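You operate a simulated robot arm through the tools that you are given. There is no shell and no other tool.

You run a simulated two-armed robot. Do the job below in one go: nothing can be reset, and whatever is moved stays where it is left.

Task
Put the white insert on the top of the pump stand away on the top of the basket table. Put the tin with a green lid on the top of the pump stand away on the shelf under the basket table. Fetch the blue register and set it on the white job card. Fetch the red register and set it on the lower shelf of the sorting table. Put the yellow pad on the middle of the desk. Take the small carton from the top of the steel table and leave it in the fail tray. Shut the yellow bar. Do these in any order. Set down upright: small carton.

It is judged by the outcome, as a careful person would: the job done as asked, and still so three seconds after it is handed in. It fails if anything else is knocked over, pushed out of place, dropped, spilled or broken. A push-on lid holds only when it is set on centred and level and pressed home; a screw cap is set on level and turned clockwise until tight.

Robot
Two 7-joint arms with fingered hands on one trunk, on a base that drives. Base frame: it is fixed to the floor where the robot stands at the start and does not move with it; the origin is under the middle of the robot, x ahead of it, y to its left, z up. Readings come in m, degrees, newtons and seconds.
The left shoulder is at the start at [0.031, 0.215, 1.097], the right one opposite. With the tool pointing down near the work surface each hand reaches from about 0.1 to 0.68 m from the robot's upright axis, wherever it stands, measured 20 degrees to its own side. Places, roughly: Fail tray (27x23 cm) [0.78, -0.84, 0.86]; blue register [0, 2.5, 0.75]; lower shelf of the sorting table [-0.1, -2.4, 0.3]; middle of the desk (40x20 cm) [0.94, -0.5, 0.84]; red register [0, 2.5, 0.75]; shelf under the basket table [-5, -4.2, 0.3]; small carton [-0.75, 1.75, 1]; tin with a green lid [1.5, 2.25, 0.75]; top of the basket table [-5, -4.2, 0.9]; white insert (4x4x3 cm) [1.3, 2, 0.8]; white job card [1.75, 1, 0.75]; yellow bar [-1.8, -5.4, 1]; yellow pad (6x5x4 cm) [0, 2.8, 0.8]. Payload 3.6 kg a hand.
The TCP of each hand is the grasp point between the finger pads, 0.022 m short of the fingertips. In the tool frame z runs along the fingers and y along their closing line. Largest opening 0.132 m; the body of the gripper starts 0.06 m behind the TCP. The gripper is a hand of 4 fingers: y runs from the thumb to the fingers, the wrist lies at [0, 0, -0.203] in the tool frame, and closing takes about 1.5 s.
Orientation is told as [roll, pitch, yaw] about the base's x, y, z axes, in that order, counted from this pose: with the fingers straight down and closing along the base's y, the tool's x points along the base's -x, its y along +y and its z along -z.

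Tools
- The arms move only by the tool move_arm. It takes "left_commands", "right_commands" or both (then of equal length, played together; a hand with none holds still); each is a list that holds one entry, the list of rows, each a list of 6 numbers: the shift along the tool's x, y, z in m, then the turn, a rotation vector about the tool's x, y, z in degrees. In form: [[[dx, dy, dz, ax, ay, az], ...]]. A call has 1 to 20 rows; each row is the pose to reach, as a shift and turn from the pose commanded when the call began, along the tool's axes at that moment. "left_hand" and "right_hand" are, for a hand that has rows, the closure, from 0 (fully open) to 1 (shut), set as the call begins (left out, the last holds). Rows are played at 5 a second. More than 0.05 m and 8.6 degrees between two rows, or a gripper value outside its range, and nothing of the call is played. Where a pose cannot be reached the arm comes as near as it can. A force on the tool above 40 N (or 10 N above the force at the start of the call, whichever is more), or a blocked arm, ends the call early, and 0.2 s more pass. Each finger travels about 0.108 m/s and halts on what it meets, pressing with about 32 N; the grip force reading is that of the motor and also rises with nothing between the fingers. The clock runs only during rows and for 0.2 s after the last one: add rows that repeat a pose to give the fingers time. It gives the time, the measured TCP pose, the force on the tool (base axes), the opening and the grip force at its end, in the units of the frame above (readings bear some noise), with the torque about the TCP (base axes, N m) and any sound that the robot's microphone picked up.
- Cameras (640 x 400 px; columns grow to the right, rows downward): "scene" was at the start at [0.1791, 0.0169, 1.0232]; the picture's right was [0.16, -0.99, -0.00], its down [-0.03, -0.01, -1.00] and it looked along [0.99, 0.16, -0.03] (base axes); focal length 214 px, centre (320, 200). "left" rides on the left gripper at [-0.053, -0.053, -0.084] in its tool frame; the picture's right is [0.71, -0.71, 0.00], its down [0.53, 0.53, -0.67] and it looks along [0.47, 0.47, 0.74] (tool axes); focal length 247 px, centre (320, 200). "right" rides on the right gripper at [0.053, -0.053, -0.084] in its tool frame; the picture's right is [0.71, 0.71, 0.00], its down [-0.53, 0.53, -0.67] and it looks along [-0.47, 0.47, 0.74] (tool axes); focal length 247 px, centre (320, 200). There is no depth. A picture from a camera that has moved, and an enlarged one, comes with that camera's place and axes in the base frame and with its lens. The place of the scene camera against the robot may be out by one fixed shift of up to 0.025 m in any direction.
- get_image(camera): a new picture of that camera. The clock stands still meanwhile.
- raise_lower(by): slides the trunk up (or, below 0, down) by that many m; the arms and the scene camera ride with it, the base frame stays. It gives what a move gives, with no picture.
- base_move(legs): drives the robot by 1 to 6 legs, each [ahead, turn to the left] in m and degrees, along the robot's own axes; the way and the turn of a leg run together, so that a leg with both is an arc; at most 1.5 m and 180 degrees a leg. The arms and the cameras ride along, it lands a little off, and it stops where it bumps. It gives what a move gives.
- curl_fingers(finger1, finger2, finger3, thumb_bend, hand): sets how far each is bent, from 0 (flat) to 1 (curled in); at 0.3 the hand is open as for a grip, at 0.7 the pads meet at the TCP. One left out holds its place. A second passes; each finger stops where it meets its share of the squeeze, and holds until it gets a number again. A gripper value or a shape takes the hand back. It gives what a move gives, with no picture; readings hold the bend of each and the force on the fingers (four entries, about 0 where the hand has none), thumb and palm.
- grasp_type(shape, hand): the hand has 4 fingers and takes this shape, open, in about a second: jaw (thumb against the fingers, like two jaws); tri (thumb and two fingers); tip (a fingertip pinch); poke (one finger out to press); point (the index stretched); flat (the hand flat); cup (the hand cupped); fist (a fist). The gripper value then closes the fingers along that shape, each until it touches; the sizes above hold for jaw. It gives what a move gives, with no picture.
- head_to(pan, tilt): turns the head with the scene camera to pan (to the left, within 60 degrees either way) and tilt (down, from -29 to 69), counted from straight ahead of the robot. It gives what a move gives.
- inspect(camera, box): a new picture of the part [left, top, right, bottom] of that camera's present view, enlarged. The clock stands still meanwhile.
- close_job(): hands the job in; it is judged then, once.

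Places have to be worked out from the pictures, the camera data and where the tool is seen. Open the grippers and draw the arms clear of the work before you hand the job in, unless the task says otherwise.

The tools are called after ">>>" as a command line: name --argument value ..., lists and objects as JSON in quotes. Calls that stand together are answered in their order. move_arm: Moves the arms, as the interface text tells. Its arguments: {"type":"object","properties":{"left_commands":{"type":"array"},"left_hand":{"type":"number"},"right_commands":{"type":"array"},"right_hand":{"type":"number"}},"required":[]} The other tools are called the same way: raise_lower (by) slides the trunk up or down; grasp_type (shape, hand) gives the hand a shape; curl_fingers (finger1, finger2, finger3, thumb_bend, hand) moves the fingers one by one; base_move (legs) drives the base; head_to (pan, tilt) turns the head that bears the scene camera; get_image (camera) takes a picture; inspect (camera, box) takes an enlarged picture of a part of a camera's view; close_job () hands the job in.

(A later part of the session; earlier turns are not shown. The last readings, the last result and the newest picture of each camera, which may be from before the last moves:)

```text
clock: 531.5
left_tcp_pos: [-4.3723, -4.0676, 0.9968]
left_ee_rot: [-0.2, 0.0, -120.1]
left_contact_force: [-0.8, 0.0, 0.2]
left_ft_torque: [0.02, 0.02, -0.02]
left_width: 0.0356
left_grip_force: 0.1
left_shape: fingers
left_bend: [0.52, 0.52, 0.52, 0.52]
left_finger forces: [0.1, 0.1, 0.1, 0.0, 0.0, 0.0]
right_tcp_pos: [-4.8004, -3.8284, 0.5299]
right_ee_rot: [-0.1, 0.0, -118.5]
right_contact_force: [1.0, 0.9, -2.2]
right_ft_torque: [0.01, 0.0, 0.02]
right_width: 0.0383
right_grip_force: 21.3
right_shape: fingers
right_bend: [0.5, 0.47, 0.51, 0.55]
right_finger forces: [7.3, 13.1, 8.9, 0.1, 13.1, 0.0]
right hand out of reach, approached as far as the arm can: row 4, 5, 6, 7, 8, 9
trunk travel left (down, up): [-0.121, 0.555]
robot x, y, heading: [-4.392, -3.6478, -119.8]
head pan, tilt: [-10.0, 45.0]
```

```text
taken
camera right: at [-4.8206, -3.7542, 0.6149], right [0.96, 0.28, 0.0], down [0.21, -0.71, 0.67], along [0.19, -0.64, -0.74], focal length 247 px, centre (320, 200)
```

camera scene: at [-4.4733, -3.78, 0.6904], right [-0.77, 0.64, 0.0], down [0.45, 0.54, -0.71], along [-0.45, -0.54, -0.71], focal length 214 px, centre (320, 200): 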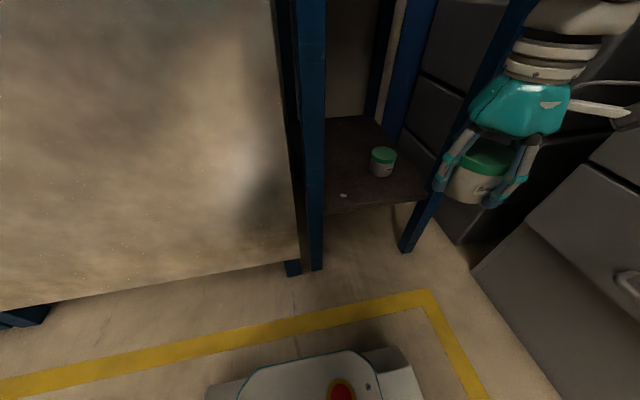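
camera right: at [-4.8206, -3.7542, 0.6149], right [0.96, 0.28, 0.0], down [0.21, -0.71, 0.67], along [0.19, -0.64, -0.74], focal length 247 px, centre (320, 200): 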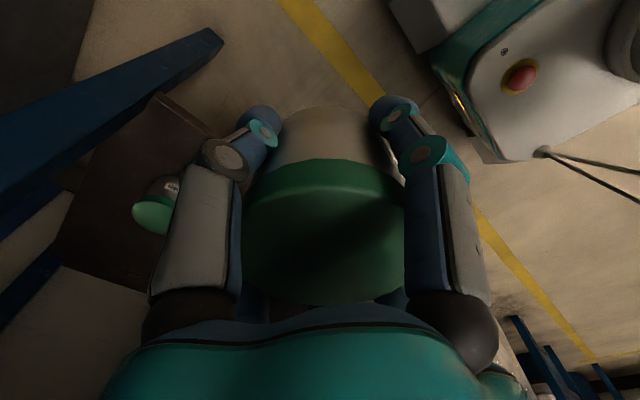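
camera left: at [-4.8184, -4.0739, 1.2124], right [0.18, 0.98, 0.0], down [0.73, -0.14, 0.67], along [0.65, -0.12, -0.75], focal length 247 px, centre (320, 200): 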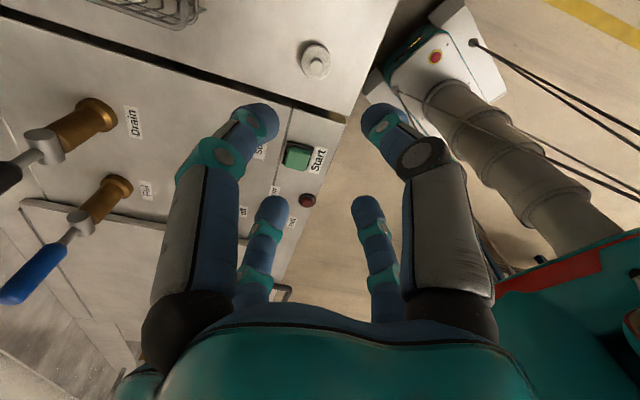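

The arm is too folded there. I'll back the base 15 cm, extend the hand to a natural reach at the right height, and then drive the hand into the opening.

>>> base_move --legs '[[-0.16, 0]]'

>>> move_arm --right_commands '[[[-0.03, 0.01, 0.01, 0, 0, 0], [-0.06, 0.02, 0.02, 0, 0, 0], [-0.09, 0.035, 0.03, 0, 0, 0], [-0.12, 0.05, 0.04, 0, 0, 0], [-0.14, 0.07, 0.055, 0, 0, 0], [-0.14, 0.09, 0.07, 0, 0, 0], [-0.14, 0.09, 0.07, 0, 0, 0]]]'

>>> get_image --camera "scene"

```text
clock: 532.9
left_tcp_pos: [-4.291, -3.9248, 0.9964]
left_ee_rot: [-0.2, -0.1, -120.2]
left_contact_force: [0.1, 0.1, 0.4]
left_ft_torque: [-0.01, -0.04, 0.0]
left_width: 0.0355
left_grip_force: 0.1
left_shape: fingers
left_bend: [0.52, 0.52, 0.52, 0.52]
left_finger forces: [0.0, 0.0, 0.1, 0.0, 0.0, 0.0]
right_tcp_pos: [-4.7194, -3.6848, 0.5304]
right_ee_rot: [-0.2, -0.1, -118.4]
right_contact_force: [0.0, -0.1, -2.2]
right_ft_torque: [-0.02, 0.04, 0.0]
right_width: 0.0382
right_grip_force: 21.7
right_shape: fingers
right_bend: [0.5, 0.47, 0.51, 0.55]
right_finger forces: [7.3, 13.2, 8.9, 0.1, 13.1, 0.0]
trunk travel left (down, up): [-0.121, 0.555]
robot x, y, heading: [-4.3112, -3.5068, -119.7]
head pan, tilt: [-10.0, 45.0]
```

```text
clock: 534.5
left_tcp_pos: [-4.2914, -3.9238, 0.9961]
left_ee_rot: [-0.1, 0.1, -120.2]
left_contact_force: [0.0, 0.1, 0.1]
left_ft_torque: [-0.02, -0.02, 0.02]
left_width: 0.0357
left_grip_force: 0.2
left_shape: fingers
left_bend: [0.52, 0.52, 0.52, 0.52]
left_finger forces: [0.0, 0.0, 0.0, 0.1, 0.0, 0.1]
right_tcp_pos: [-4.7631, -3.7391, 0.5518]
right_ee_rot: [-0.1, 0.0, -118.5]
right_contact_force: [0.8, -0.4, -1.9]
right_ft_torque: [-0.01, 0.01, 0.01]
right_width: 0.0379
right_grip_force: 21.1
right_shape: fingers
right_bend: [0.5, 0.47, 0.51, 0.55]
right_finger forces: [7.3, 13.2, 8.9, 0.1, 12.9, 0.1]
right hand out of reach, approached as far as the arm can: row 1, 2, 3, 4, 5, 6, 7
trunk travel left (down, up): [-0.121, 0.555]
robot x, y, heading: [-4.3107, -3.5053, -119.8]
head pan, tilt: [-10.0, 45.0]
```

```text
taken
camera scene: at [-4.3917, -3.6376, 0.6904], right [-0.77, 0.64, 0.0], down [0.45, 0.54, -0.71], along [-0.45, -0.54, -0.71], focal length 214 px, centre (320, 200)
```

scene: 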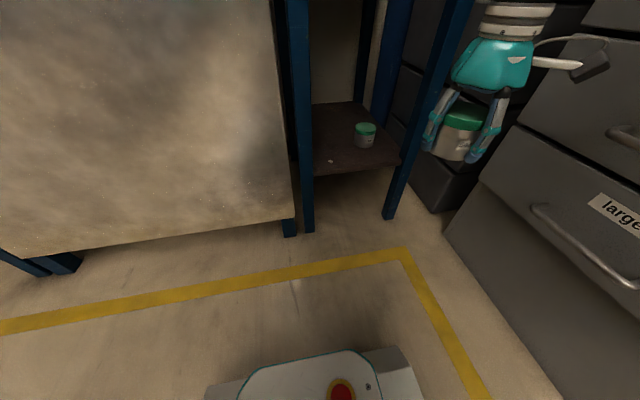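

The right arm is again limited. I'll look at its elbow posture.

>>> head_to --pan -60 --tilt 5

>>> get_image --camera "scene"

>>> get_image --camera "left"

```text
clock: 535.7
left_tcp_pos: [-4.2909, -3.9252, 0.9971]
left_ee_rot: [-0.3, 0.0, -120.2]
left_contact_force: [-0.3, -0.4, 0.2]
left_ft_torque: [0.03, -0.04, -0.03]
left_width: 0.0358
left_grip_force: 0.1
left_shape: fingers
left_bend: [0.52, 0.52, 0.52, 0.52]
left_finger forces: [0.0, 0.0, 0.1, 0.1, 0.0, 0.0]
right_tcp_pos: [-4.7628, -3.7386, 0.5514]
right_ee_rot: [-0.1, -0.1, -118.5]
right_contact_force: [-0.6, 0.9, -2.6]
right_ft_torque: [0.04, 0.0, 0.03]
right_width: 0.0384
right_grip_force: 21.3
right_shape: fingers
right_bend: [0.5, 0.47, 0.51, 0.55]
right_finger forces: [7.5, 13.3, 8.8, 0.0, 13.0, 0.0]
trunk travel left (down, up): [-0.121, 0.555]
robot x, y, heading: [-4.3104, -3.5037, -119.7]
head pan, tilt: [-60.0, 5.0]
```

```text
taken
camera scene: at [-4.4314, -3.5755, 0.7534], right [0.0, 1.0, 0.0], down [0.09, 0.0, -1.0], along [-1.0, 0.0, -0.09], focal length 214 px, centre (320, 200)
```

scene: 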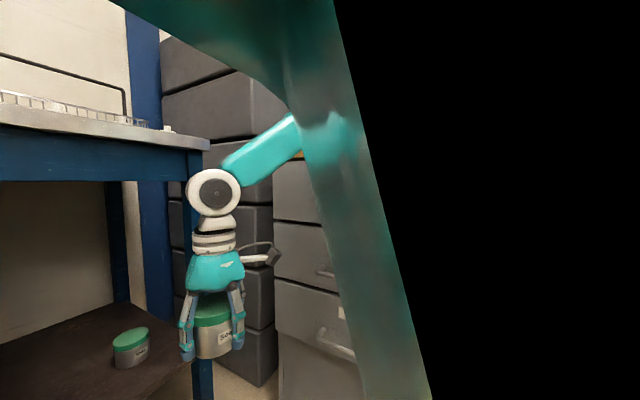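

```text
taken
camera left: at [-4.3643, -3.944, 1.0801], right [-0.26, 0.97, 0.0], down [0.72, 0.19, 0.67], along [0.64, 0.17, -0.75], focal length 247 px, centre (320, 200)
```

left: 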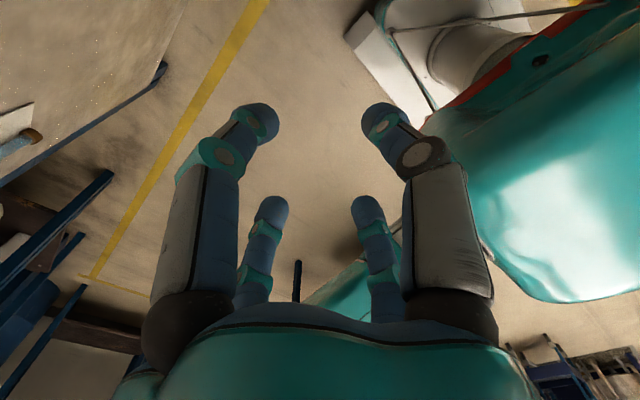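

The arm seems to be in an awkward elbow configuration since the earlier recovery. I'll back into free space, raise the trunk, and work the arm back to its initial posture.

>>> base_move --legs '[[-0.45, 0]]'

>>> raise_lower --by 0.3

>>> move_arm --right_commands '[[[-0.03, 0, 0, 0, 0, 0], [-0.06, 0, 0, 0, 0, 0], [-0.09, 0, 0, 0, 0, 0], [-0.12, 0, 0, 0, 0, 0], [-0.12, 0, 0, 0, 0, 0]]]'

>>> get_image --camera "scene"

```text
clock: 538.4
left_tcp_pos: [-4.0673, -3.5382, 0.9962]
left_ee_rot: [-0.2, 0.0, -120.1]
left_contact_force: [0.2, -0.4, 0.4]
left_ft_torque: [0.01, 0.02, 0.02]
left_width: 0.0358
left_grip_force: 0.0
left_shape: fingers
left_bend: [0.52, 0.52, 0.52, 0.52]
left_finger forces: [0.0, 0.1, 0.0, 0.1, 0.0, 0.1]
right_tcp_pos: [-4.5384, -3.3541, 0.5513]
right_ee_rot: [-0.1, 0.1, -118.2]
right_contact_force: [-0.3, 0.4, -1.8]
right_ft_torque: [0.0, 0.0, 0.01]
right_width: 0.0381
right_grip_force: 21.5
right_shape: fingers
right_bend: [0.5, 0.47, 0.51, 0.55]
right_finger forces: [7.4, 13.4, 8.7, 0.0, 12.8, 0.1]
trunk travel left (down, up): [-0.121, 0.555]
robot x, y, heading: [-4.0882, -3.1165, -119.8]
head pan, tilt: [-60.0, 5.0]
```

```text
clock: 541.4
left_tcp_pos: [-4.0674, -3.537, 1.2969]
left_ee_rot: [-0.2, 0.0, -119.9]
left_contact_force: [0.2, -0.5, 0.7]
left_ft_torque: [0.0, 0.02, -0.02]
left_width: 0.0355
left_grip_force: 0.1
left_shape: fingers
left_bend: [0.52, 0.52, 0.52, 0.52]
left_finger forces: [0.1, 0.0, 0.0, 0.0, 0.0, 0.0]
right_tcp_pos: [-4.5448, -3.3616, 0.9543]
right_ee_rot: [-0.6, -14.8, -118.2]
right_contact_force: [0.1, -0.2, -1.9]
right_ft_torque: [-0.02, -0.01, 0.02]
right_width: 0.0382
right_grip_force: 21.3
right_shape: fingers
right_bend: [0.5, 0.47, 0.51, 0.55]
right_finger forces: [7.6, 13.5, 8.7, 0.0, 12.8, 0.0]
trunk travel left (down, up): [-0.421, 0.255]
robot x, y, heading: [-4.0849, -3.118, -119.5]
head pan, tilt: [-60.0, 5.0]
```

```text
clock: 542.6
left_tcp_pos: [-4.0678, -3.5372, 1.2965]
left_ee_rot: [-0.2, -0.1, -119.8]
left_contact_force: [-1.0, -0.9, -0.1]
left_ft_torque: [-0.02, 0.02, 0.02]
left_width: 0.0356
left_grip_force: 0.0
left_shape: fingers
left_bend: [0.52, 0.52, 0.52, 0.52]
left_finger forces: [0.1, 0.0, 0.0, 0.0, 0.1, 0.0]
right_tcp_pos: [-4.6053, -3.3968, 1.0059]
right_ee_rot: [-0.5, -14.9, -118.1]
right_contact_force: [0.3, 0.7, -1.9]
right_ft_torque: [0.07, 0.04, 0.0]
right_width: 0.0383
right_grip_force: 21.9
right_shape: fingers
right_bend: [0.5, 0.47, 0.51, 0.55]
right_finger forces: [7.4, 13.6, 8.7, 0.1, 12.7, 0.0]
right hand out of reach, approached as far as the arm can: row 1, 2, 3, 4, 5
trunk travel left (down, up): [-0.421, 0.255]
robot x, y, heading: [-4.0865, -3.1159, -119.7]
head pan, tilt: [-60.0, 5.0]
```

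```text
taken
camera scene: at [-4.2063, -3.1836, 1.0655], right [-0.01, 1.0, 0.0], down [0.09, 0.0, -1.0], along [-1.0, -0.01, -0.09], focal length 214 px, centre (320, 200)
```

scene: 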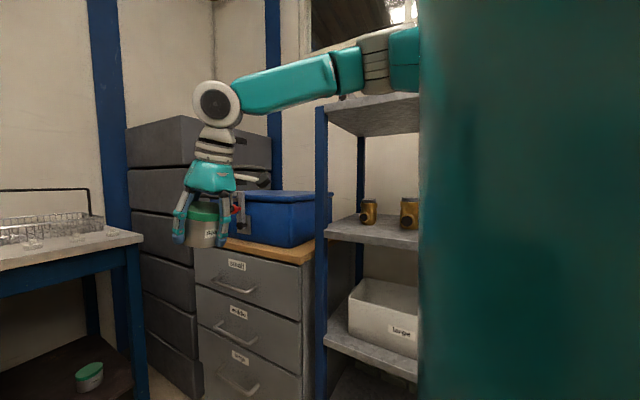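

The hand pitched up as the trunk rose, so the arm isn't settled. I'll command it level and forward at a comfortable reach.

>>> move_arm --right_commands '[[[0, 0, 0, 0, 5, 0], [0, 0, 0, 0, 10, 0], [0, 0, 0, 0, 14.8, 0], [0, 0, 0, 0, 14.8, 0]]]'

>>> head_to --pan -25 --tilt 0

>>> get_image --camera "scene"

```text
clock: 543.6
left_tcp_pos: [-4.0674, -3.5378, 1.2963]
left_ee_rot: [-0.2, 0.0, -119.9]
left_contact_force: [0.3, 0.4, -0.1]
left_ft_torque: [0.0, 0.04, 0.02]
left_width: 0.0358
left_grip_force: 0.0
left_shape: fingers
left_bend: [0.52, 0.52, 0.52, 0.52]
left_finger forces: [0.1, 0.0, 0.0, 0.1, 0.0, 0.0]
right_tcp_pos: [-4.6055, -3.3579, 1.0179]
right_ee_rot: [-0.4, 0.0, -118.2]
right_contact_force: [0.6, 1.1, -2.7]
right_ft_torque: [0.01, 0.0, -0.03]
right_width: 0.0382
right_grip_force: 20.6
right_shape: fingers
right_bend: [0.5, 0.47, 0.51, 0.55]
right_finger forces: [7.3, 13.5, 8.8, 0.0, 12.7, 0.0]
right hand out of reach, approached as far as the arm can: row 1, 2, 3, 4
trunk travel left (down, up): [-0.421, 0.255]
robot x, y, heading: [-4.0869, -3.1204, -119.5]
head pan, tilt: [-60.0, 5.0]
```

```text
clock: 544.6
left_tcp_pos: [-4.0674, -3.5369, 1.2964]
left_ee_rot: [-0.2, -0.2, -119.9]
left_contact_force: [0.2, 1.1, 0.1]
left_ft_torque: [-0.05, 0.03, -0.04]
left_width: 0.0356
left_grip_force: 0.0
left_shape: fingers
left_bend: [0.52, 0.52, 0.52, 0.52]
left_finger forces: [0.0, 0.0, 0.1, 0.0, 0.0, 0.1]
right_tcp_pos: [-4.6063, -3.357, 1.0187]
right_ee_rot: [-0.4, -0.1, -118.1]
right_contact_force: [1.1, 0.3, -2.5]
right_ft_torque: [0.02, 0.05, 0.01]
right_width: 0.0379
right_grip_force: 20.8
right_shape: fingers
right_bend: [0.5, 0.47, 0.51, 0.55]
right_finger forces: [7.4, 13.5, 8.9, 0.0, 12.5, 0.1]
trunk travel left (down, up): [-0.421, 0.255]
robot x, y, heading: [-4.0874, -3.1178, -119.7]
head pan, tilt: [-25.0, 0.0]
```

```text
taken
camera scene: at [-4.1879, -3.2351, 1.0733], right [-0.58, 0.82, 0.0], down [0.0, 0.0, -1.0], along [-0.82, -0.58, 0.0], focal length 214 px, centre (320, 200)
```

scene: 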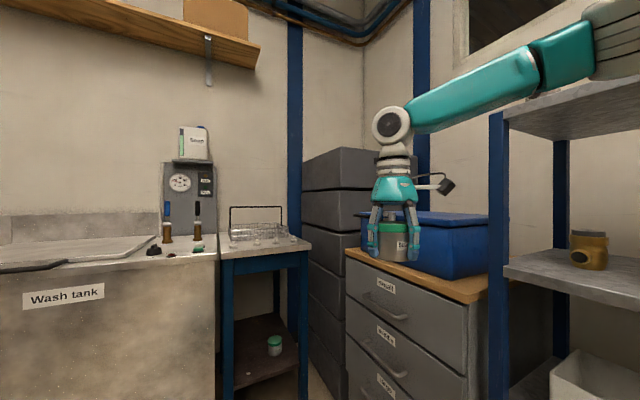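

The right elbow is riding high ("elbow up"), which limits folding; a more extended reach should still work. I'll test in free space: further forward, and lower.

>>> move_arm --right_commands '[[[-0.02, 0.02, 0.0, 0, 0, 0], [-0.04, 0.04, 0.0, 0, 0, 0], [-0.06, 0.06, 0.02, 0, 0, 0], [-0.08, 0.08, 0.05, 0, 0, 0], [-0.085, 0.09, 0.09, 0, 0, 0], [-0.085, 0.1, 0.13, 0, 0, 0], [-0.085, 0.1, 0.17, 0, 0, 0], [-0.085, 0.1, 0.21, 0, 0, 0], [-0.085, 0.1, 0.25, 0, 0, 0], [-0.085, 0.1, 0.25, 0, 0, 0]]]'

>>> get_image --camera "scene"

```text
clock: 546.8
left_tcp_pos: [-4.0673, -3.5367, 1.2967]
left_ee_rot: [-0.2, -0.1, -119.8]
left_contact_force: [0.4, 0.1, -0.1]
left_ft_torque: [0.03, -0.01, 0.02]
left_width: 0.0359
left_grip_force: 0.1
left_shape: fingers
left_bend: [0.52, 0.52, 0.52, 0.52]
left_finger forces: [0.1, 0.1, 0.1, 0.0, 0.1, 0.1]
right_tcp_pos: [-4.5815, -3.3099, 0.9151]
right_ee_rot: [-0.3, -0.1, -118.2]
right_contact_force: [-0.1, 0.5, -1.7]
right_ft_torque: [0.0, 0.0, 0.0]
right_width: 0.0382
right_grip_force: 21.1
right_shape: fingers
right_bend: [0.5, 0.47, 0.51, 0.55]
right_finger forces: [7.3, 13.6, 8.6, 0.1, 12.7, 0.0]
right hand out of reach, approached as far as the arm can: row 1, 2, 3, 4, 5, 6, 7, 8, 9, 10
trunk travel left (down, up): [-0.421, 0.255]
robot x, y, heading: [-4.0863, -3.1193, -119.7]
head pan, tilt: [-25.0, 0.0]
```

```text
taken
camera scene: at [-4.1879, -3.2351, 1.0734], right [-0.58, 0.81, 0.0], down [0.0, 0.0, -1.0], along [-0.81, -0.58, 0.0], focal length 214 px, centre (320, 200)
```

scene: 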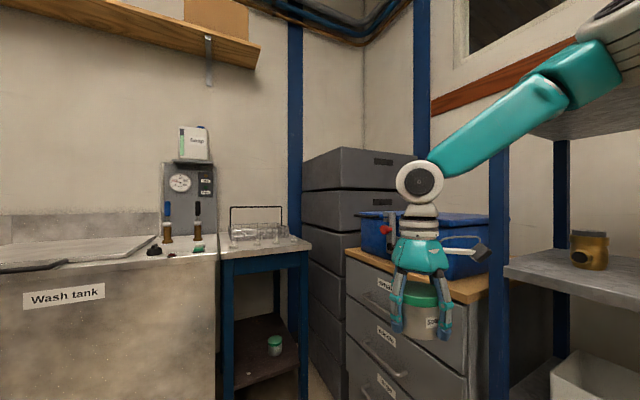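

The hand moved down but not forward. Maybe a wrist limit binds at this yaw, so I'll try turning the hand's yaw left by 25° while moving forward.

>>> move_arm --right_commands '[[[-0.01, 0.01, 0, 0, 0, -5], [-0.02, 0.02, 0, 0, 0, -10], [-0.04, 0.03, 0, 0, 0, -15], [-0.06, 0.045, 0, 0, 0, -20], [-0.08, 0.06, 0, 0, 0, -25], [-0.08, 0.06, 0, 0, 0, -25]]]'

>>> get_image --camera "scene"

```text
clock: 548.2
left_tcp_pos: [-4.0677, -3.5379, 1.2968]
left_ee_rot: [-0.2, -0.1, -119.9]
left_contact_force: [-1.1, -0.6, -0.4]
left_ft_torque: [0.01, -0.01, 0.01]
left_width: 0.0357
left_grip_force: 0.1
left_shape: fingers
left_bend: [0.52, 0.52, 0.52, 0.52]
left_finger forces: [0.0, 0.0, 0.0, 0.0, 0.1, 0.0]
right_tcp_pos: [-4.5758, -3.333, 0.9562]
right_ee_rot: [-0.3, 0.0, -93.2]
right_contact_force: [0.1, 0.1, -2.7]
right_ft_torque: [-0.05, 0.05, 0.01]
right_width: 0.0378
right_grip_force: 21.5
right_shape: fingers
right_bend: [0.5, 0.47, 0.51, 0.55]
right_finger forces: [7.4, 13.5, 8.7, 0.1, 12.5, 0.0]
right hand out of reach, approached as far as the arm can: row 1, 2, 3, 4, 5, 6
trunk travel left (down, up): [-0.421, 0.255]
robot x, y, heading: [-4.0873, -3.1223, -119.3]
head pan, tilt: [-25.0, 0.0]
```

```text
taken
camera scene: at [-4.1879, -3.2351, 1.0734], right [-0.58, 0.81, 0.0], down [0.0, 0.0, -1.0], along [-0.81, -0.58, 0.0], focal length 214 px, centre (320, 200)
```

scene: 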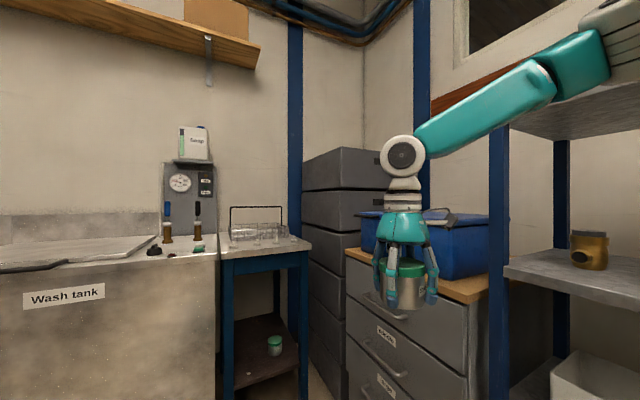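

I need room on my right to unwind that arm. I'll turn left 90° in steps so my right side faces the open floor in front of the wash tank.

>>> base_move --legs '[[0, 30]]'

>>> base_move --legs '[[0, 30]]'

>>> base_move --legs '[[0, 30]]'

>>> head_to --pan -35 --tilt 5

>>> get_image --camera "scene"

```text
clock: 550.1
left_tcp_pos: [-3.8584, -3.4677, 1.2962]
left_ee_rot: [-0.2, 0.1, -89.8]
left_contact_force: [0.2, -0.3, 0.3]
left_ft_torque: [0.01, 0.01, 0.0]
left_width: 0.0356
left_grip_force: 0.1
left_shape: fingers
left_bend: [0.52, 0.52, 0.52, 0.52]
left_finger forces: [0.0, 0.1, 0.0, 0.1, 0.0, 0.0]
right_tcp_pos: [-4.4055, -3.541, 0.9603]
right_ee_rot: [-0.3, -0.8, -63.0]
right_contact_force: [0.0, 0.3, -3.7]
right_ft_torque: [0.0, -0.01, 0.01]
right_width: 0.0379
right_grip_force: 20.5
right_shape: fingers
right_bend: [0.5, 0.47, 0.51, 0.55]
right_finger forces: [7.4, 13.3, 8.5, 0.0, 12.5, 0.1]
trunk travel left (down, up): [-0.421, 0.255]
robot x, y, heading: [-4.1124, -3.1148, -89.5]
head pan, tilt: [-25.0, 0.0]
```

```text
clock: 552.0
left_tcp_pos: [-3.7143, -3.2929, 1.2975]
left_ee_rot: [-0.1, 0.0, -59.1]
left_contact_force: [0.3, -0.4, 0.1]
left_ft_torque: [-0.01, -0.02, -0.01]
left_width: 0.0356
left_grip_force: 0.0
left_shape: fingers
left_bend: [0.52, 0.52, 0.52, 0.52]
left_finger forces: [0.0, 0.1, 0.0, 0.0, 0.1, 0.1]
right_tcp_pos: [-4.1567, -3.6311, 0.9657]
right_ee_rot: [0.2, -2.0, -32.4]
right_contact_force: [-0.4, 0.6, -3.2]
right_ft_torque: [-0.01, 0.04, -0.02]
right_width: 0.0376
right_grip_force: 20.6
right_shape: fingers
right_bend: [0.5, 0.47, 0.51, 0.55]
right_finger forces: [7.3, 12.8, 8.5, 0.0, 12.6, 0.0]
trunk travel left (down, up): [-0.421, 0.255]
robot x, y, heading: [-4.1321, -3.1293, -58.6]
head pan, tilt: [-25.0, 0.0]
```

```text
clock: 554.0
left_tcp_pos: [-3.6868, -3.0613, 1.2976]
left_ee_rot: [-0.3, 0.0, -28.9]
left_contact_force: [0.5, 0.0, -0.2]
left_ft_torque: [-0.01, -0.01, 0.02]
left_width: 0.0358
left_grip_force: 0.2
left_shape: fingers
left_bend: [0.52, 0.52, 0.52, 0.52]
left_finger forces: [0.1, 0.0, 0.0, 0.0, 0.0, 0.0]
right_tcp_pos: [-3.9104, -3.5804, 0.9708]
right_ee_rot: [0.8, -3.3, -2.3]
right_contact_force: [0.2, 0.2, -1.8]
right_ft_torque: [-0.01, 0.04, 0.01]
right_width: 0.0375
right_grip_force: 20.6
right_shape: fingers
right_bend: [0.5, 0.47, 0.51, 0.55]
right_finger forces: [7.2, 12.6, 8.5, 0.0, 12.6, 0.2]
trunk travel left (down, up): [-0.421, 0.255]
robot x, y, heading: [-4.1429, -3.1558, -28.3]
head pan, tilt: [-25.0, 0.0]
```

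```text
clock: 554.7
left_tcp_pos: [-3.6908, -3.0607, 1.2991]
left_ee_rot: [-0.2, -0.2, -28.7]
left_contact_force: [-0.3, 0.6, -0.8]
left_ft_torque: [0.03, -0.03, 0.04]
left_width: 0.0356
left_grip_force: 0.0
left_shape: fingers
left_bend: [0.52, 0.52, 0.52, 0.52]
left_finger forces: [0.0, 0.0, 0.0, 0.0, 0.1, 0.1]
right_tcp_pos: [-3.9117, -3.5803, 0.9705]
right_ee_rot: [0.8, -3.3, -2.1]
right_contact_force: [0.0, -0.5, -2.1]
right_ft_torque: [-0.05, 0.04, -0.02]
right_width: 0.0373
right_grip_force: 20.8
right_shape: fingers
right_bend: [0.5, 0.47, 0.51, 0.55]
right_finger forces: [7.3, 13.0, 8.5, 0.0, 12.9, 0.0]
trunk travel left (down, up): [-0.421, 0.255]
robot x, y, heading: [-4.1433, -3.1477, -28.6]
head pan, tilt: [-35.0, 5.0]
```

```text
taken
camera scene: at [-4.0215, -3.2677, 1.0655], right [-0.9, -0.44, 0.0], down [-0.04, 0.08, -1.0], along [0.44, -0.89, -0.09], focal length 214 px, centre (320, 200)
```

scene: 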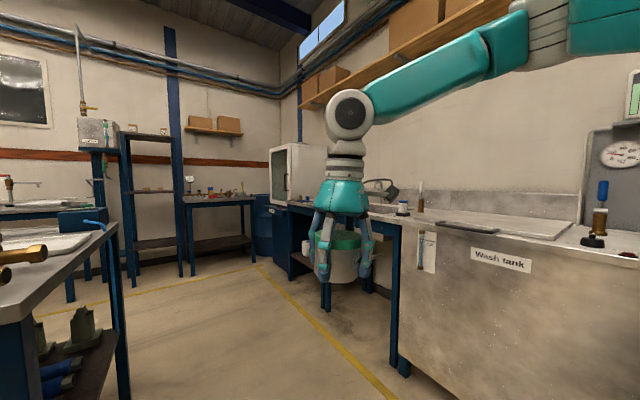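

There's open floor on the right now. I'll swing the right hand out to the right and level it, to let the elbow come down.

>>> move_arm --right_commands '[[[0.008, -0.028, 0, 0.1, 0.4, 3.2], [0.017, -0.056, 0, 0.2, 0.8, 6.5], [0.025, -0.084, 0, 0.3, 1.2, 9.7], [0.034, -0.112, 0, 0.4, 1.6, 13], [0.042, -0.14, 0, 0.5, 2, 16.2], [0.05, -0.168, 0, 0.6, 2.4, 19.5], [0.059, -0.196, 0, 0.7, 2.8, 22.7], [0.0672, -0.2235, 0, 0.8, 3.3, 26], [0.0672, -0.2235, 0, 0.8, 3.3, 26]]]'

>>> get_image --camera "scene"

```text
clock: 556.7
left_tcp_pos: [-3.691, -3.0609, 1.2986]
left_ee_rot: [-0.3, -0.1, -28.8]
left_contact_force: [0.3, -0.1, -0.3]
left_ft_torque: [0.01, -0.02, -0.02]
left_width: 0.0358
left_grip_force: 0.2
left_shape: fingers
left_bend: [0.52, 0.52, 0.52, 0.52]
left_finger forces: [0.1, 0.0, 0.0, 0.1, 0.1, 0.0]
right_tcp_pos: [-3.9876, -3.7993, 0.9633]
right_ee_rot: [0.8, 0.4, -28.2]
right_contact_force: [0.8, 0.2, -2.6]
right_ft_torque: [-0.04, 0.0, -0.02]
right_width: 0.0375
right_grip_force: 20.3
right_shape: fingers
right_bend: [0.5, 0.47, 0.51, 0.55]
right_finger forces: [7.0, 13.0, 8.4, 0.1, 12.8, 0.1]
trunk travel left (down, up): [-0.421, 0.255]
robot x, y, heading: [-4.1449, -3.1475, -28.5]
head pan, tilt: [-35.0, 5.0]
```

```text
taken
camera scene: at [-4.0211, -3.2675, 1.0655], right [-0.9, -0.44, 0.0], down [-0.04, 0.08, -1.0], along [0.44, -0.89, -0.09], focal length 214 px, centre (320, 200)
```

scene: 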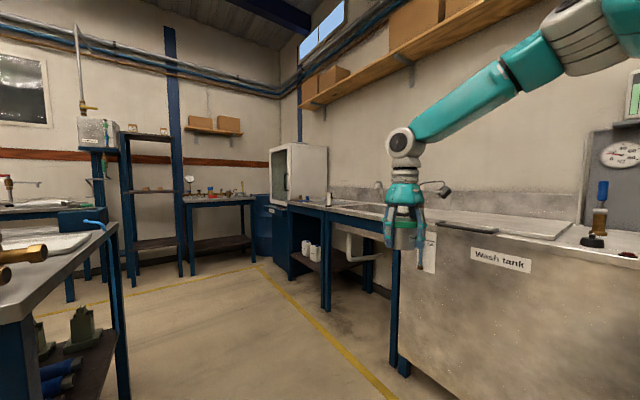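

No limit flagged now. I'll lower the hand out here by 30 cm, then bring it inward and forward at that lower height.

>>> move_arm --right_commands '[[[0, 0, 0.035, 0, 0, 0], [0, 0, 0.07, 0, 0, 0], [0, 0, 0.105, 0, 0, 0], [0, 0, 0.14, 0, 0, 0], [0, 0, 0.175, 0, 0, 0], [0, 0, 0.21, 0, 0, 0], [0, 0, 0.245, 0, 0, 0], [0, 0, 0.28, 0, 0, 0], [0, 0, 0.3, 0, 0, 0], [0, 0, 0.3, 0, 0, 0]]]'

>>> get_image --camera "scene"

```text
clock: 558.9
left_tcp_pos: [-3.6903, -3.0601, 1.298]
left_ee_rot: [-0.3, -0.1, -28.7]
left_contact_force: [-0.1, 0.3, -0.8]
left_ft_torque: [0.0, -0.03, 0.04]
left_width: 0.036
left_grip_force: 0.1
left_shape: fingers
left_bend: [0.52, 0.52, 0.52, 0.52]
left_finger forces: [0.0, 0.0, 0.0, 0.1, 0.1, 0.1]
right_tcp_pos: [-4.0578, -3.7542, 0.8226]
right_ee_rot: [0.6, 0.4, -28.2]
right_contact_force: [-1.0, -0.3, -2.5]
right_ft_torque: [0.0, 0.06, 0.0]
right_width: 0.0373
right_grip_force: 20.7
right_shape: fingers
right_bend: [0.5, 0.47, 0.51, 0.55]
right_finger forces: [7.3, 13.3, 8.5, 0.0, 12.5, 0.0]
right hand out of reach, approached as far as the arm can: row 2, 3, 4, 5, 6, 7, 8, 9, 10
trunk travel left (down, up): [-0.421, 0.255]
robot x, y, heading: [-4.1439, -3.1501, -28.6]
head pan, tilt: [-35.0, 5.0]
```

```text
taken
camera scene: at [-4.0212, -3.2677, 1.0655], right [-0.9, -0.44, 0.0], down [-0.04, 0.08, -1.0], along [0.44, -0.89, -0.09], focal length 214 px, centre (320, 200)
```

scene: 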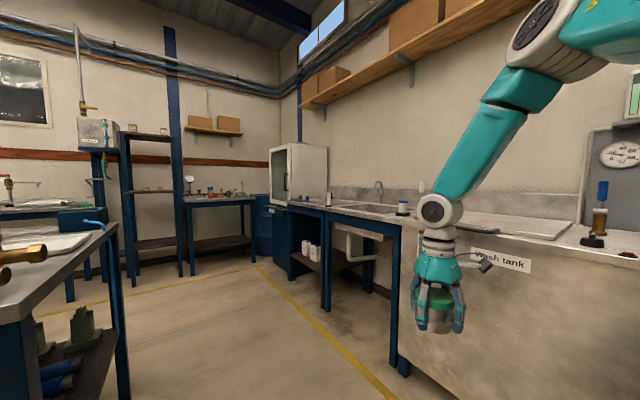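

The reachable height seems coupled to the hand's yaw (turning it left raised it). I'll turn the hand clockwise by up to 50° and try lowering again.

>>> move_arm --right_commands '[[[0, 0, 0.0, 0, 0, 8], [0, 0, 0.0, 0, 0, 16], [0, 0, 0.0, 0, 0, 24], [0, 0, 0.0, 0, 0, 32], [0, 0, 0.0, 0, 0, 40], [0, 0, 0.0, 0, 0, 48], [0, 0, 0.03, 0, 0, 48], [0, 0, 0.06, 0, 0, 48], [0, 0, 0.1, 0, 0, 48], [0, 0, 0.14, 0, 0, 48], [0, 0, 0.14, 0, 0, 48]]]'

>>> get_image --camera "scene"

```text
clock: 561.3
left_tcp_pos: [-3.6889, -3.0606, 1.2974]
left_ee_rot: [-0.3, 0.0, -28.8]
left_contact_force: [-0.2, 0.6, -0.2]
left_ft_torque: [0.0, 0.02, 0.01]
left_width: 0.0358
left_grip_force: 0.1
left_shape: fingers
left_bend: [0.52, 0.52, 0.52, 0.52]
left_finger forces: [0.0, 0.0, 0.0, 0.0, 0.0, 0.0]
right_tcp_pos: [-4.0954, -3.7343, 0.8013]
right_ee_rot: [0.2, 0.7, -76.2]
right_contact_force: [0.5, 0.2, -2.1]
right_ft_torque: [0.0, 0.01, 0.03]
right_width: 0.037
right_grip_force: 20.6
right_shape: fingers
right_bend: [0.5, 0.47, 0.51, 0.55]
right_finger forces: [7.2, 13.5, 8.5, 0.0, 12.3, 0.0]
right hand out of reach, approached as far as the arm can: row 7, 8, 9, 10, 11
trunk travel left (down, up): [-0.421, 0.255]
robot x, y, heading: [-4.1401, -3.1497, -28.5]
head pan, tilt: [-35.0, 5.0]
```

```text
taken
camera scene: at [-4.0211, -3.2677, 1.0654], right [-0.9, -0.44, 0.0], down [-0.04, 0.08, -1.0], along [0.44, -0.89, -0.09], focal length 214 px, centre (320, 200)
```

scene: 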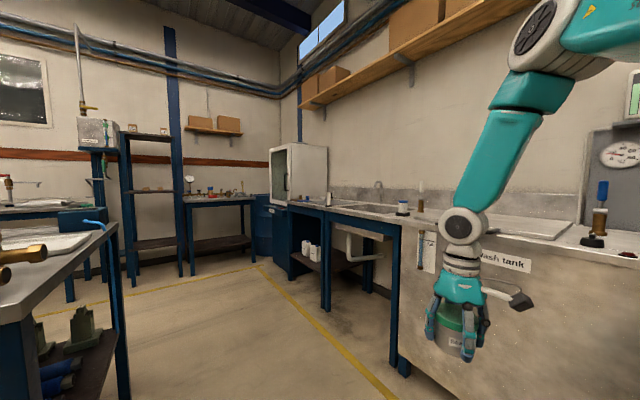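

That gave little. I'll try another way: bring the hand up, then across in front of my chest, where lowering it should bring the elbow down with it.

>>> move_arm --right_commands '[[[0, 0, -0.04, 0, 0, -3], [-0.005, 0.005, -0.08, 0, 0, -7], [-0.015, 0.015, -0.12, 0, 0, -11], [-0.025, 0.03, -0.16, 0, 0, -15], [-0.04, 0.045, -0.19, 0, 0, -20], [-0.055, 0.06, -0.21, 0, 0, -25], [-0.07, 0.08, -0.23, 0, 0, -30], [-0.08, 0.09, -0.25, 0, 0, -34], [-0.0874, 0.0959, -0.25, 0, 0, -38], [-0.0874, 0.0959, -0.25, 0, 0, -38]]]'

>>> get_image --camera "scene"

```text
clock: 563.5
left_tcp_pos: [-3.6891, -3.0622, 1.298]
left_ee_rot: [-0.3, -0.1, -28.7]
left_contact_force: [-0.2, 0.2, -0.2]
left_ft_torque: [0.02, 0.04, 0.0]
left_width: 0.0358
left_grip_force: 0.0
left_shape: fingers
left_bend: [0.52, 0.52, 0.52, 0.52]
left_finger forces: [0.0, 0.1, 0.0, 0.0, 0.0, 0.0]
right_tcp_pos: [-3.9778, -3.7979, 1.0517]
right_ee_rot: [0.7, 0.5, -38.1]
right_contact_force: [0.0, 1.0, -2.9]
right_ft_torque: [-0.01, 0.0, 0.0]
right_width: 0.0371
right_grip_force: 20.6
right_shape: fingers
right_bend: [0.5, 0.47, 0.51, 0.55]
right_finger forces: [7.3, 13.6, 8.6, 0.0, 12.2, 0.1]
trunk travel left (down, up): [-0.421, 0.255]
robot x, y, heading: [-4.1427, -3.1512, -28.9]
head pan, tilt: [-35.0, 5.0]
```

```text
taken
camera scene: at [-4.0214, -3.2675, 1.0655], right [-0.9, -0.44, 0.0], down [-0.04, 0.08, -1.0], along [0.44, -0.89, -0.09], focal length 214 px, centre (320, 200)
```

scene: 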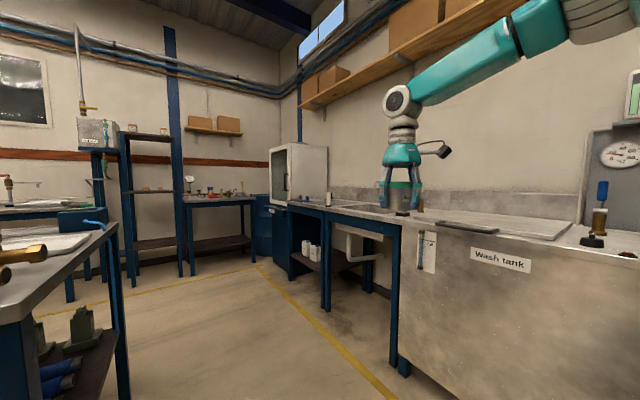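

Now moving the hand across to the front of my chest.

>>> move_arm --right_commands '[[[0.002, 0.038, 0, 0, 0, -0.8], [0.004, 0.077, 0, 0, 0, -1.6], [0.006, 0.115, 0, 0, 0, -2.5], [0.008, 0.153, 0, 0, 0, -3.3], [0.01, 0.192, 0, 0, 0, -4.1], [0.012, 0.23, 0, 0, 0, -5], [0.014, 0.268, 0, 0, 0, -5.8], [0.016, 0.307, 0, 0, 0, -6.6], [0.018, 0.345, 0, 0, 0, -7.4], [0.02, 0.383, 0, 0, 0, -8.2], [0.0227, 0.4219, 0, 0, 0, -9], [0.0227, 0.4219, 0, 0, 0, -9]]]'

>>> get_image --camera "scene"

```text
clock: 566.1
left_tcp_pos: [-3.6882, -3.0599, 1.2979]
left_ee_rot: [-0.3, 0.0, -28.8]
left_contact_force: [0.0, -0.2, 0.3]
left_ft_torque: [0.0, 0.02, -0.01]
left_width: 0.0356
left_grip_force: 0.0
left_shape: fingers
left_bend: [0.52, 0.52, 0.52, 0.52]
left_finger forces: [0.1, 0.1, 0.0, 0.1, 0.0, 0.1]
right_tcp_pos: [-3.9093, -3.547, 1.0613]
right_ee_rot: [0.6, 0.4, -29.3]
right_contact_force: [0.1, 0.1, -2.5]
right_ft_torque: [-0.01, -0.02, -0.03]
right_width: 0.037
right_grip_force: 21.1
right_shape: fingers
right_bend: [0.5, 0.47, 0.51, 0.55]
right_finger forces: [7.3, 13.5, 8.6, 0.0, 12.2, 0.0]
right hand out of reach, approached as far as the arm can: row 5, 6, 7, 8, 9, 10, 11, 12
trunk travel left (down, up): [-0.421, 0.255]
robot x, y, heading: [-4.1379, -3.1509, -28.6]
head pan, tilt: [-35.0, 5.0]
```

```text
taken
camera scene: at [-4.0211, -3.2676, 1.0654], right [-0.9, -0.44, 0.0], down [-0.04, 0.08, -1.0], along [0.44, -0.89, -0.09], focal length 214 px, centre (320, 200)
```

scene: 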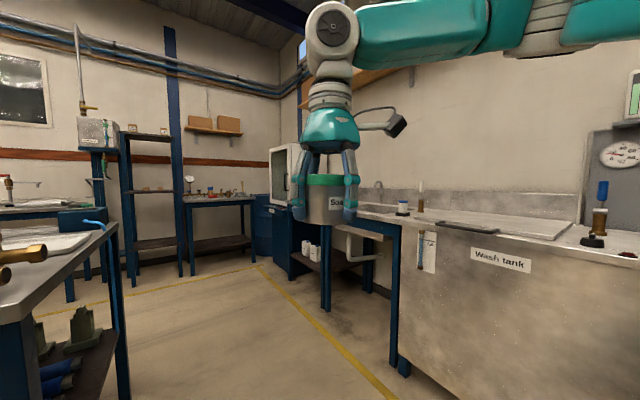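

The arm can't cross further because the upper arm is raised sideways. The overhead route fixed this before, so I'll raise the hand high and move it forward there, then come down again.

>>> move_arm --right_commands '[[[0, 0, -0.045, 0, 0, 0], [0, 0, -0.09, 0, 0, 0], [0, 0, -0.135, 0, 0, 0], [0, 0, -0.18, 0, 0, 0], [0, 0, -0.225, 0, 0, 0], [0, 0, -0.27, 0, 0, 0], [0, 0, -0.315, 0, 0, 0], [0, 0, -0.36, 0, 0, 0], [-0.03, 0, -0.38, 0, 0, 0], [-0.06, 0, -0.4, 0, 0, 0], [-0.09, 0, -0.4, 0, 0, 0], [-0.12, 0, -0.4, 0, 0, 0], [-0.12, 0, -0.4, 0, 0, 0]]]'

>>> get_image --camera "scene"

```text
clock: 568.9
left_tcp_pos: [-3.6904, -3.0602, 1.2988]
left_ee_rot: [-0.3, 0.0, -28.8]
left_contact_force: [1.0, -0.3, -0.5]
left_ft_torque: [0.02, -0.01, 0.0]
left_width: 0.0356
left_grip_force: 0.1
left_shape: fingers
left_bend: [0.52, 0.52, 0.52, 0.52]
left_finger forces: [0.1, 0.1, 0.0, 0.1, 0.0, 0.0]
right_tcp_pos: [-3.9695, -3.5956, 1.3214]
right_ee_rot: [0.6, 0.3, -29.2]
right_contact_force: [-0.4, 0.4, -2.6]
right_ft_torque: [0.01, -0.02, -0.02]
right_width: 0.0369
right_grip_force: 20.5
right_shape: fingers
right_bend: [0.5, 0.47, 0.51, 0.55]
right_finger forces: [7.1, 13.7, 8.4, 0.0, 12.4, 0.1]
right hand out of reach, approached as far as the arm can: row 2, 3, 4, 5, 6, 7, 8, 9, 10, 11, 12, 13
trunk travel left (down, up): [-0.421, 0.255]
robot x, y, heading: [-4.1413, -3.1481, -28.5]
head pan, tilt: [-35.0, 5.0]
```

```text
taken
camera scene: at [-4.0211, -3.2676, 1.0654], right [-0.9, -0.44, 0.0], down [-0.04, 0.08, -1.0], along [0.44, -0.89, -0.09], focal length 214 px, centre (320, 200)
```

scene: 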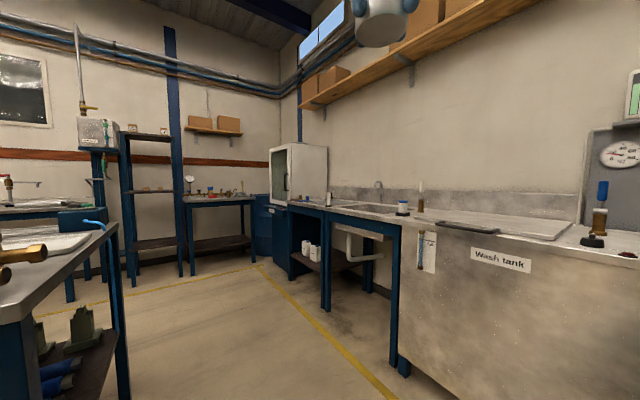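

Limited again at this yaw. I'll combine a counter-clockwise hand yaw with forward motion up here.

>>> move_arm --right_commands '[[[0, 0, 0, 0, 0, -7], [0, 0, 0, 0, 0, -14], [0, 0, -0.01, 0, 0, -21], [-0.02, 0, -0.03, 0, 0, -28], [-0.04, 0, -0.05, 0, 0, -35], [-0.07, 0, -0.07, 0, 0, -40], [-0.1, 0, -0.08, 0, 0, -45], [-0.13, 0, -0.08, 0, 0, -45], [-0.16, 0, -0.08, 0, 0, -45], [-0.16, 0, -0.08, 0, 0, -45]]]'

>>> get_image --camera "right"

```text
clock: 571.1
left_tcp_pos: [-3.6891, -3.0606, 1.2979]
left_ee_rot: [-0.3, 0.0, -28.8]
left_contact_force: [-0.1, 0.5, 0.5]
left_ft_torque: [0.02, -0.01, -0.04]
left_width: 0.0358
left_grip_force: 0.0
left_shape: fingers
left_bend: [0.52, 0.52, 0.52, 0.52]
left_finger forces: [0.0, 0.0, 0.0, 0.1, 0.0, 0.0]
right_tcp_pos: [-3.9548, -3.6518, 1.3015]
right_ee_rot: [0.7, -0.3, 15.8]
right_contact_force: [-0.6, 0.1, -2.1]
right_ft_torque: [-0.04, 0.02, 0.0]
right_width: 0.0368
right_grip_force: 20.9
right_shape: fingers
right_bend: [0.5, 0.47, 0.51, 0.55]
right_finger forces: [7.0, 13.6, 8.5, 0.0, 12.4, 0.1]
right hand out of reach, approached as far as the arm can: row 3, 4, 5, 6, 7, 8, 9, 10
trunk travel left (down, up): [-0.421, 0.255]
robot x, y, heading: [-4.1388, -3.1479, -28.8]
head pan, tilt: [-35.0, 5.0]
```

```text
taken
camera right: at [-3.9905, -3.7177, 1.3854], right [-0.87, 0.49, 0.0], down [0.36, 0.64, 0.68], along [0.33, 0.59, -0.74], focal length 247 px, centre (320, 200)
```

right: 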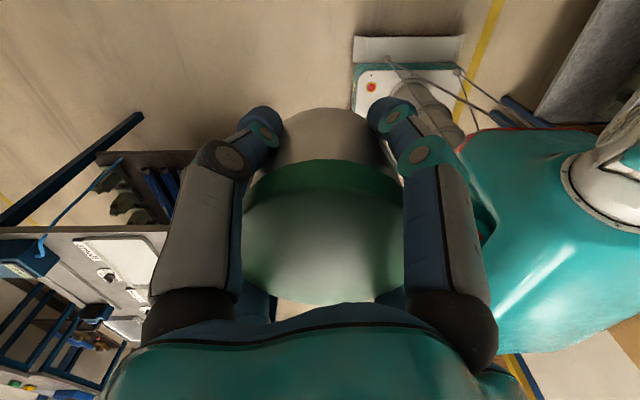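

I'll repeat the sequence that restored the arm before: first stretch it out to the right-front, then raise it high, then bring it back over the shoulder and down to neutral.

>>> move_arm --right_commands '[[[0.0, -0.03, 0.02, 0, 0, 6], [0.0, -0.06, 0.05, 0, 0, 12], [-0.02, -0.09, 0.08, 0, 0, 18], [-0.05, -0.12, 0.1, 0, 0, 24], [-0.08, -0.15, 0.12, 0, 0, 30], [-0.11, -0.18, 0.14, 0, 0, 36], [-0.13, -0.22, 0.16, 0, 0, 42], [-0.14, -0.26, 0.18, 0, 0, 44], [-0.15, -0.3, 0.2, 0, 0, 44], [-0.15, -0.33, 0.2, 0, 0, 44]]]'

>>> get_image --camera "scene"

```text
clock: 573.3
left_tcp_pos: [-3.6894, -3.0602, 1.2983]
left_ee_rot: [-0.3, 0.0, -28.9]
left_contact_force: [-0.2, 0.7, 0.1]
left_ft_torque: [-0.01, 0.0, 0.0]
left_width: 0.0358
left_grip_force: 0.0
left_shape: fingers
left_bend: [0.52, 0.52, 0.52, 0.52]
left_finger forces: [0.0, 0.1, 0.0, 0.0, 0.0, 0.0]
right_tcp_pos: [-3.9161, -3.7971, 1.0976]
right_ee_rot: [0.7, 0.1, -28.2]
right_contact_force: [-0.6, 0.6, -2.0]
right_ft_torque: [-0.01, -0.02, -0.01]
right_width: 0.0368
right_grip_force: 21.1
right_shape: fingers
right_bend: [0.51, 0.47, 0.51, 0.55]
right_finger forces: [6.9, 13.9, 8.6, 0.0, 12.5, 0.1]
right hand out of reach, approached as far as the arm can: row 3, 4, 5, 6, 7, 8, 9, 10
trunk travel left (down, up): [-0.421, 0.255]
robot x, y, heading: [-4.1424, -3.1508, -28.7]
head pan, tilt: [-35.0, 5.0]
```

```text
taken
camera scene: at [-4.0211, -3.2676, 1.0654], right [-0.9, -0.44, 0.0], down [-0.04, 0.08, -1.0], along [0.44, -0.89, -0.09], focal length 214 px, centre (320, 200)
```

scene: 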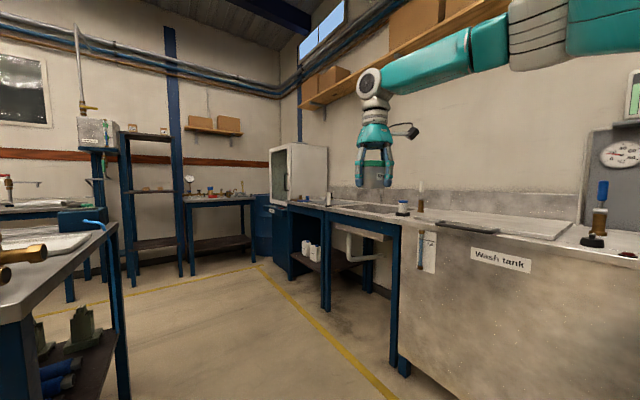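

The hand is further out now. I'll continue to stretch it forward and slightly left at shoulder height.

>>> move_arm --right_commands '[[[-0.03, 0.0, 0.02, 0, 0, 0], [-0.06, 0.02, 0.04, 0, 0, 0], [-0.09, 0.05, 0.06, 0, 0, 0], [-0.11, 0.08, 0.08, 0, 0, 0], [-0.12, 0.12, 0.1, 0, 0, 0], [-0.13, 0.16, 0.12, 0, 0, 0], [-0.13, 0.2, 0.14, 0, 0, 0], [-0.13, 0.2, 0.14, 0, 0, 0]]]'

>>> get_image --camera "scene"

```text
clock: 575.1
left_tcp_pos: [-3.6894, -3.0608, 1.2984]
left_ee_rot: [-0.4, 0.0, -28.9]
left_contact_force: [-0.2, -0.2, 0.7]
left_ft_torque: [0.0, -0.02, 0.0]
left_width: 0.0355
left_grip_force: 0.0
left_shape: fingers
left_bend: [0.52, 0.52, 0.52, 0.52]
left_finger forces: [0.0, 0.1, 0.0, 0.0, 0.1, 0.0]
right_tcp_pos: [-3.8933, -3.678, 1.0164]
right_ee_rot: [0.6, 0.2, -28.2]
right_contact_force: [0.0, 0.0, -2.3]
right_ft_torque: [-0.03, 0.02, -0.03]
right_width: 0.0368
right_grip_force: 21.2
right_shape: fingers
right_bend: [0.51, 0.47, 0.51, 0.55]
right_finger forces: [7.1, 13.9, 8.6, 0.1, 12.6, 0.0]
right hand out of reach, approached as far as the arm can: row 1, 2, 3, 4, 5, 6, 7, 8
trunk travel left (down, up): [-0.421, 0.255]
robot x, y, heading: [-4.1421, -3.1496, -28.7]
head pan, tilt: [-35.0, 5.0]
```

```text
taken
camera scene: at [-4.021, -3.2676, 1.0654], right [-0.9, -0.44, 0.0], down [-0.04, 0.08, -1.0], along [0.44, -0.89, -0.09], focal length 214 px, centre (320, 200)
```

scene: 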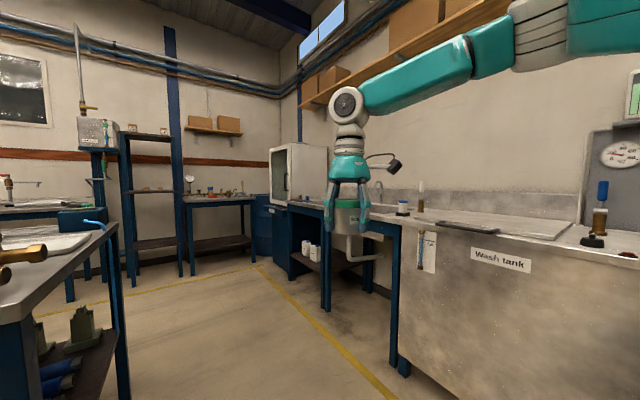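

The elbow itself isn't moving at all; only the forearm swings. I'll force it up: a target high and close above the shoulder, then forward from there.

>>> move_arm --right_commands '[[[0.02, 0, -0.042, 0, 0, 0], [0.04, 0, -0.084, 0, 0, 0], [0.06, 0, -0.126, 0, 0, 0], [0.08, 0, -0.168, 0, 0, 0], [0.1, 0, -0.21, 0, 0, 0], [0.12, 0, -0.252, 0, 0, 0], [0.14, 0, -0.294, 0, 0, 0], [0.16, 0, -0.336, 0, 0, 0], [0.18, 0, -0.378, 0, 0, 0], [0.2, 0, -0.42, 0, 0, 0], [0.21, 0, -0.46, 0, 0, 0], [0.22, 0, -0.5, 0, 0, 0], [0.22, 0, -0.54, 0, 0, 0], [0.22, 0, -0.58, 0, 0, 0], [0.22, 0, -0.58, 0, 0, 0]]]'

>>> head_to --pan -45 --tilt -25

>>> get_image --camera "scene"

```text
clock: 578.3
left_tcp_pos: [-3.6901, -3.0593, 1.2985]
left_ee_rot: [-0.3, -0.1, -28.9]
left_contact_force: [-0.8, -0.3, -0.4]
left_ft_torque: [0.01, 0.01, -0.01]
left_width: 0.0355
left_grip_force: 0.0
left_shape: fingers
left_bend: [0.52, 0.52, 0.52, 0.52]
left_finger forces: [0.0, 0.1, 0.0, 0.0, 0.1, 0.0]
right_tcp_pos: [-4.0716, -3.5818, 1.3568]
right_ee_rot: [0.8, 0.2, -28.2]
right_contact_force: [0.6, -0.6, -2.2]
right_ft_torque: [0.03, 0.02, 0.01]
right_width: 0.0365
right_grip_force: 21.2
right_shape: fingers
right_bend: [0.51, 0.47, 0.51, 0.55]
right_finger forces: [7.0, 14.0, 8.7, 0.1, 12.5, 0.0]
right hand out of reach, approached as far as the arm can: row 9, 10, 11, 12, 13, 14, 15
trunk travel left (down, up): [-0.421, 0.255]
robot x, y, heading: [-4.1437, -3.1496, -28.7]
head pan, tilt: [-35.0, 5.0]
```

```text
clock: 579.2
left_tcp_pos: [-3.6896, -3.0608, 1.2975]
left_ee_rot: [-0.3, -0.1, -28.9]
left_contact_force: [1.2, 0.1, 0.3]
left_ft_torque: [-0.02, -0.01, 0.02]
left_width: 0.0357
left_grip_force: 0.1
left_shape: fingers
left_bend: [0.52, 0.52, 0.52, 0.52]
left_finger forces: [0.0, 0.0, 0.0, 0.0, 0.1, 0.0]
right_tcp_pos: [-4.0722, -3.5811, 1.3556]
right_ee_rot: [0.7, 0.2, -28.2]
right_contact_force: [0.6, 0.1, -2.0]
right_ft_torque: [0.01, -0.01, -0.02]
right_width: 0.0368
right_grip_force: 21.2
right_shape: fingers
right_bend: [0.51, 0.47, 0.51, 0.55]
right_finger forces: [6.9, 13.9, 8.6, 0.0, 12.5, 0.1]
trunk travel left (down, up): [-0.421, 0.255]
robot x, y, heading: [-4.1409, -3.1534, -28.6]
head pan, tilt: [-45.0, -25.0]
```

```text
taken
camera scene: at [-4.042, -3.2535, 1.1091], right [-0.96, -0.28, 0.0], down [0.12, -0.4, -0.91], along [0.26, -0.87, 0.42], focal length 214 px, centre (320, 200)
```

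scene: 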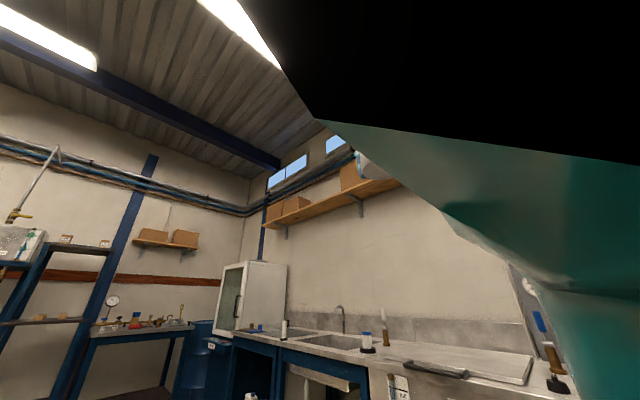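

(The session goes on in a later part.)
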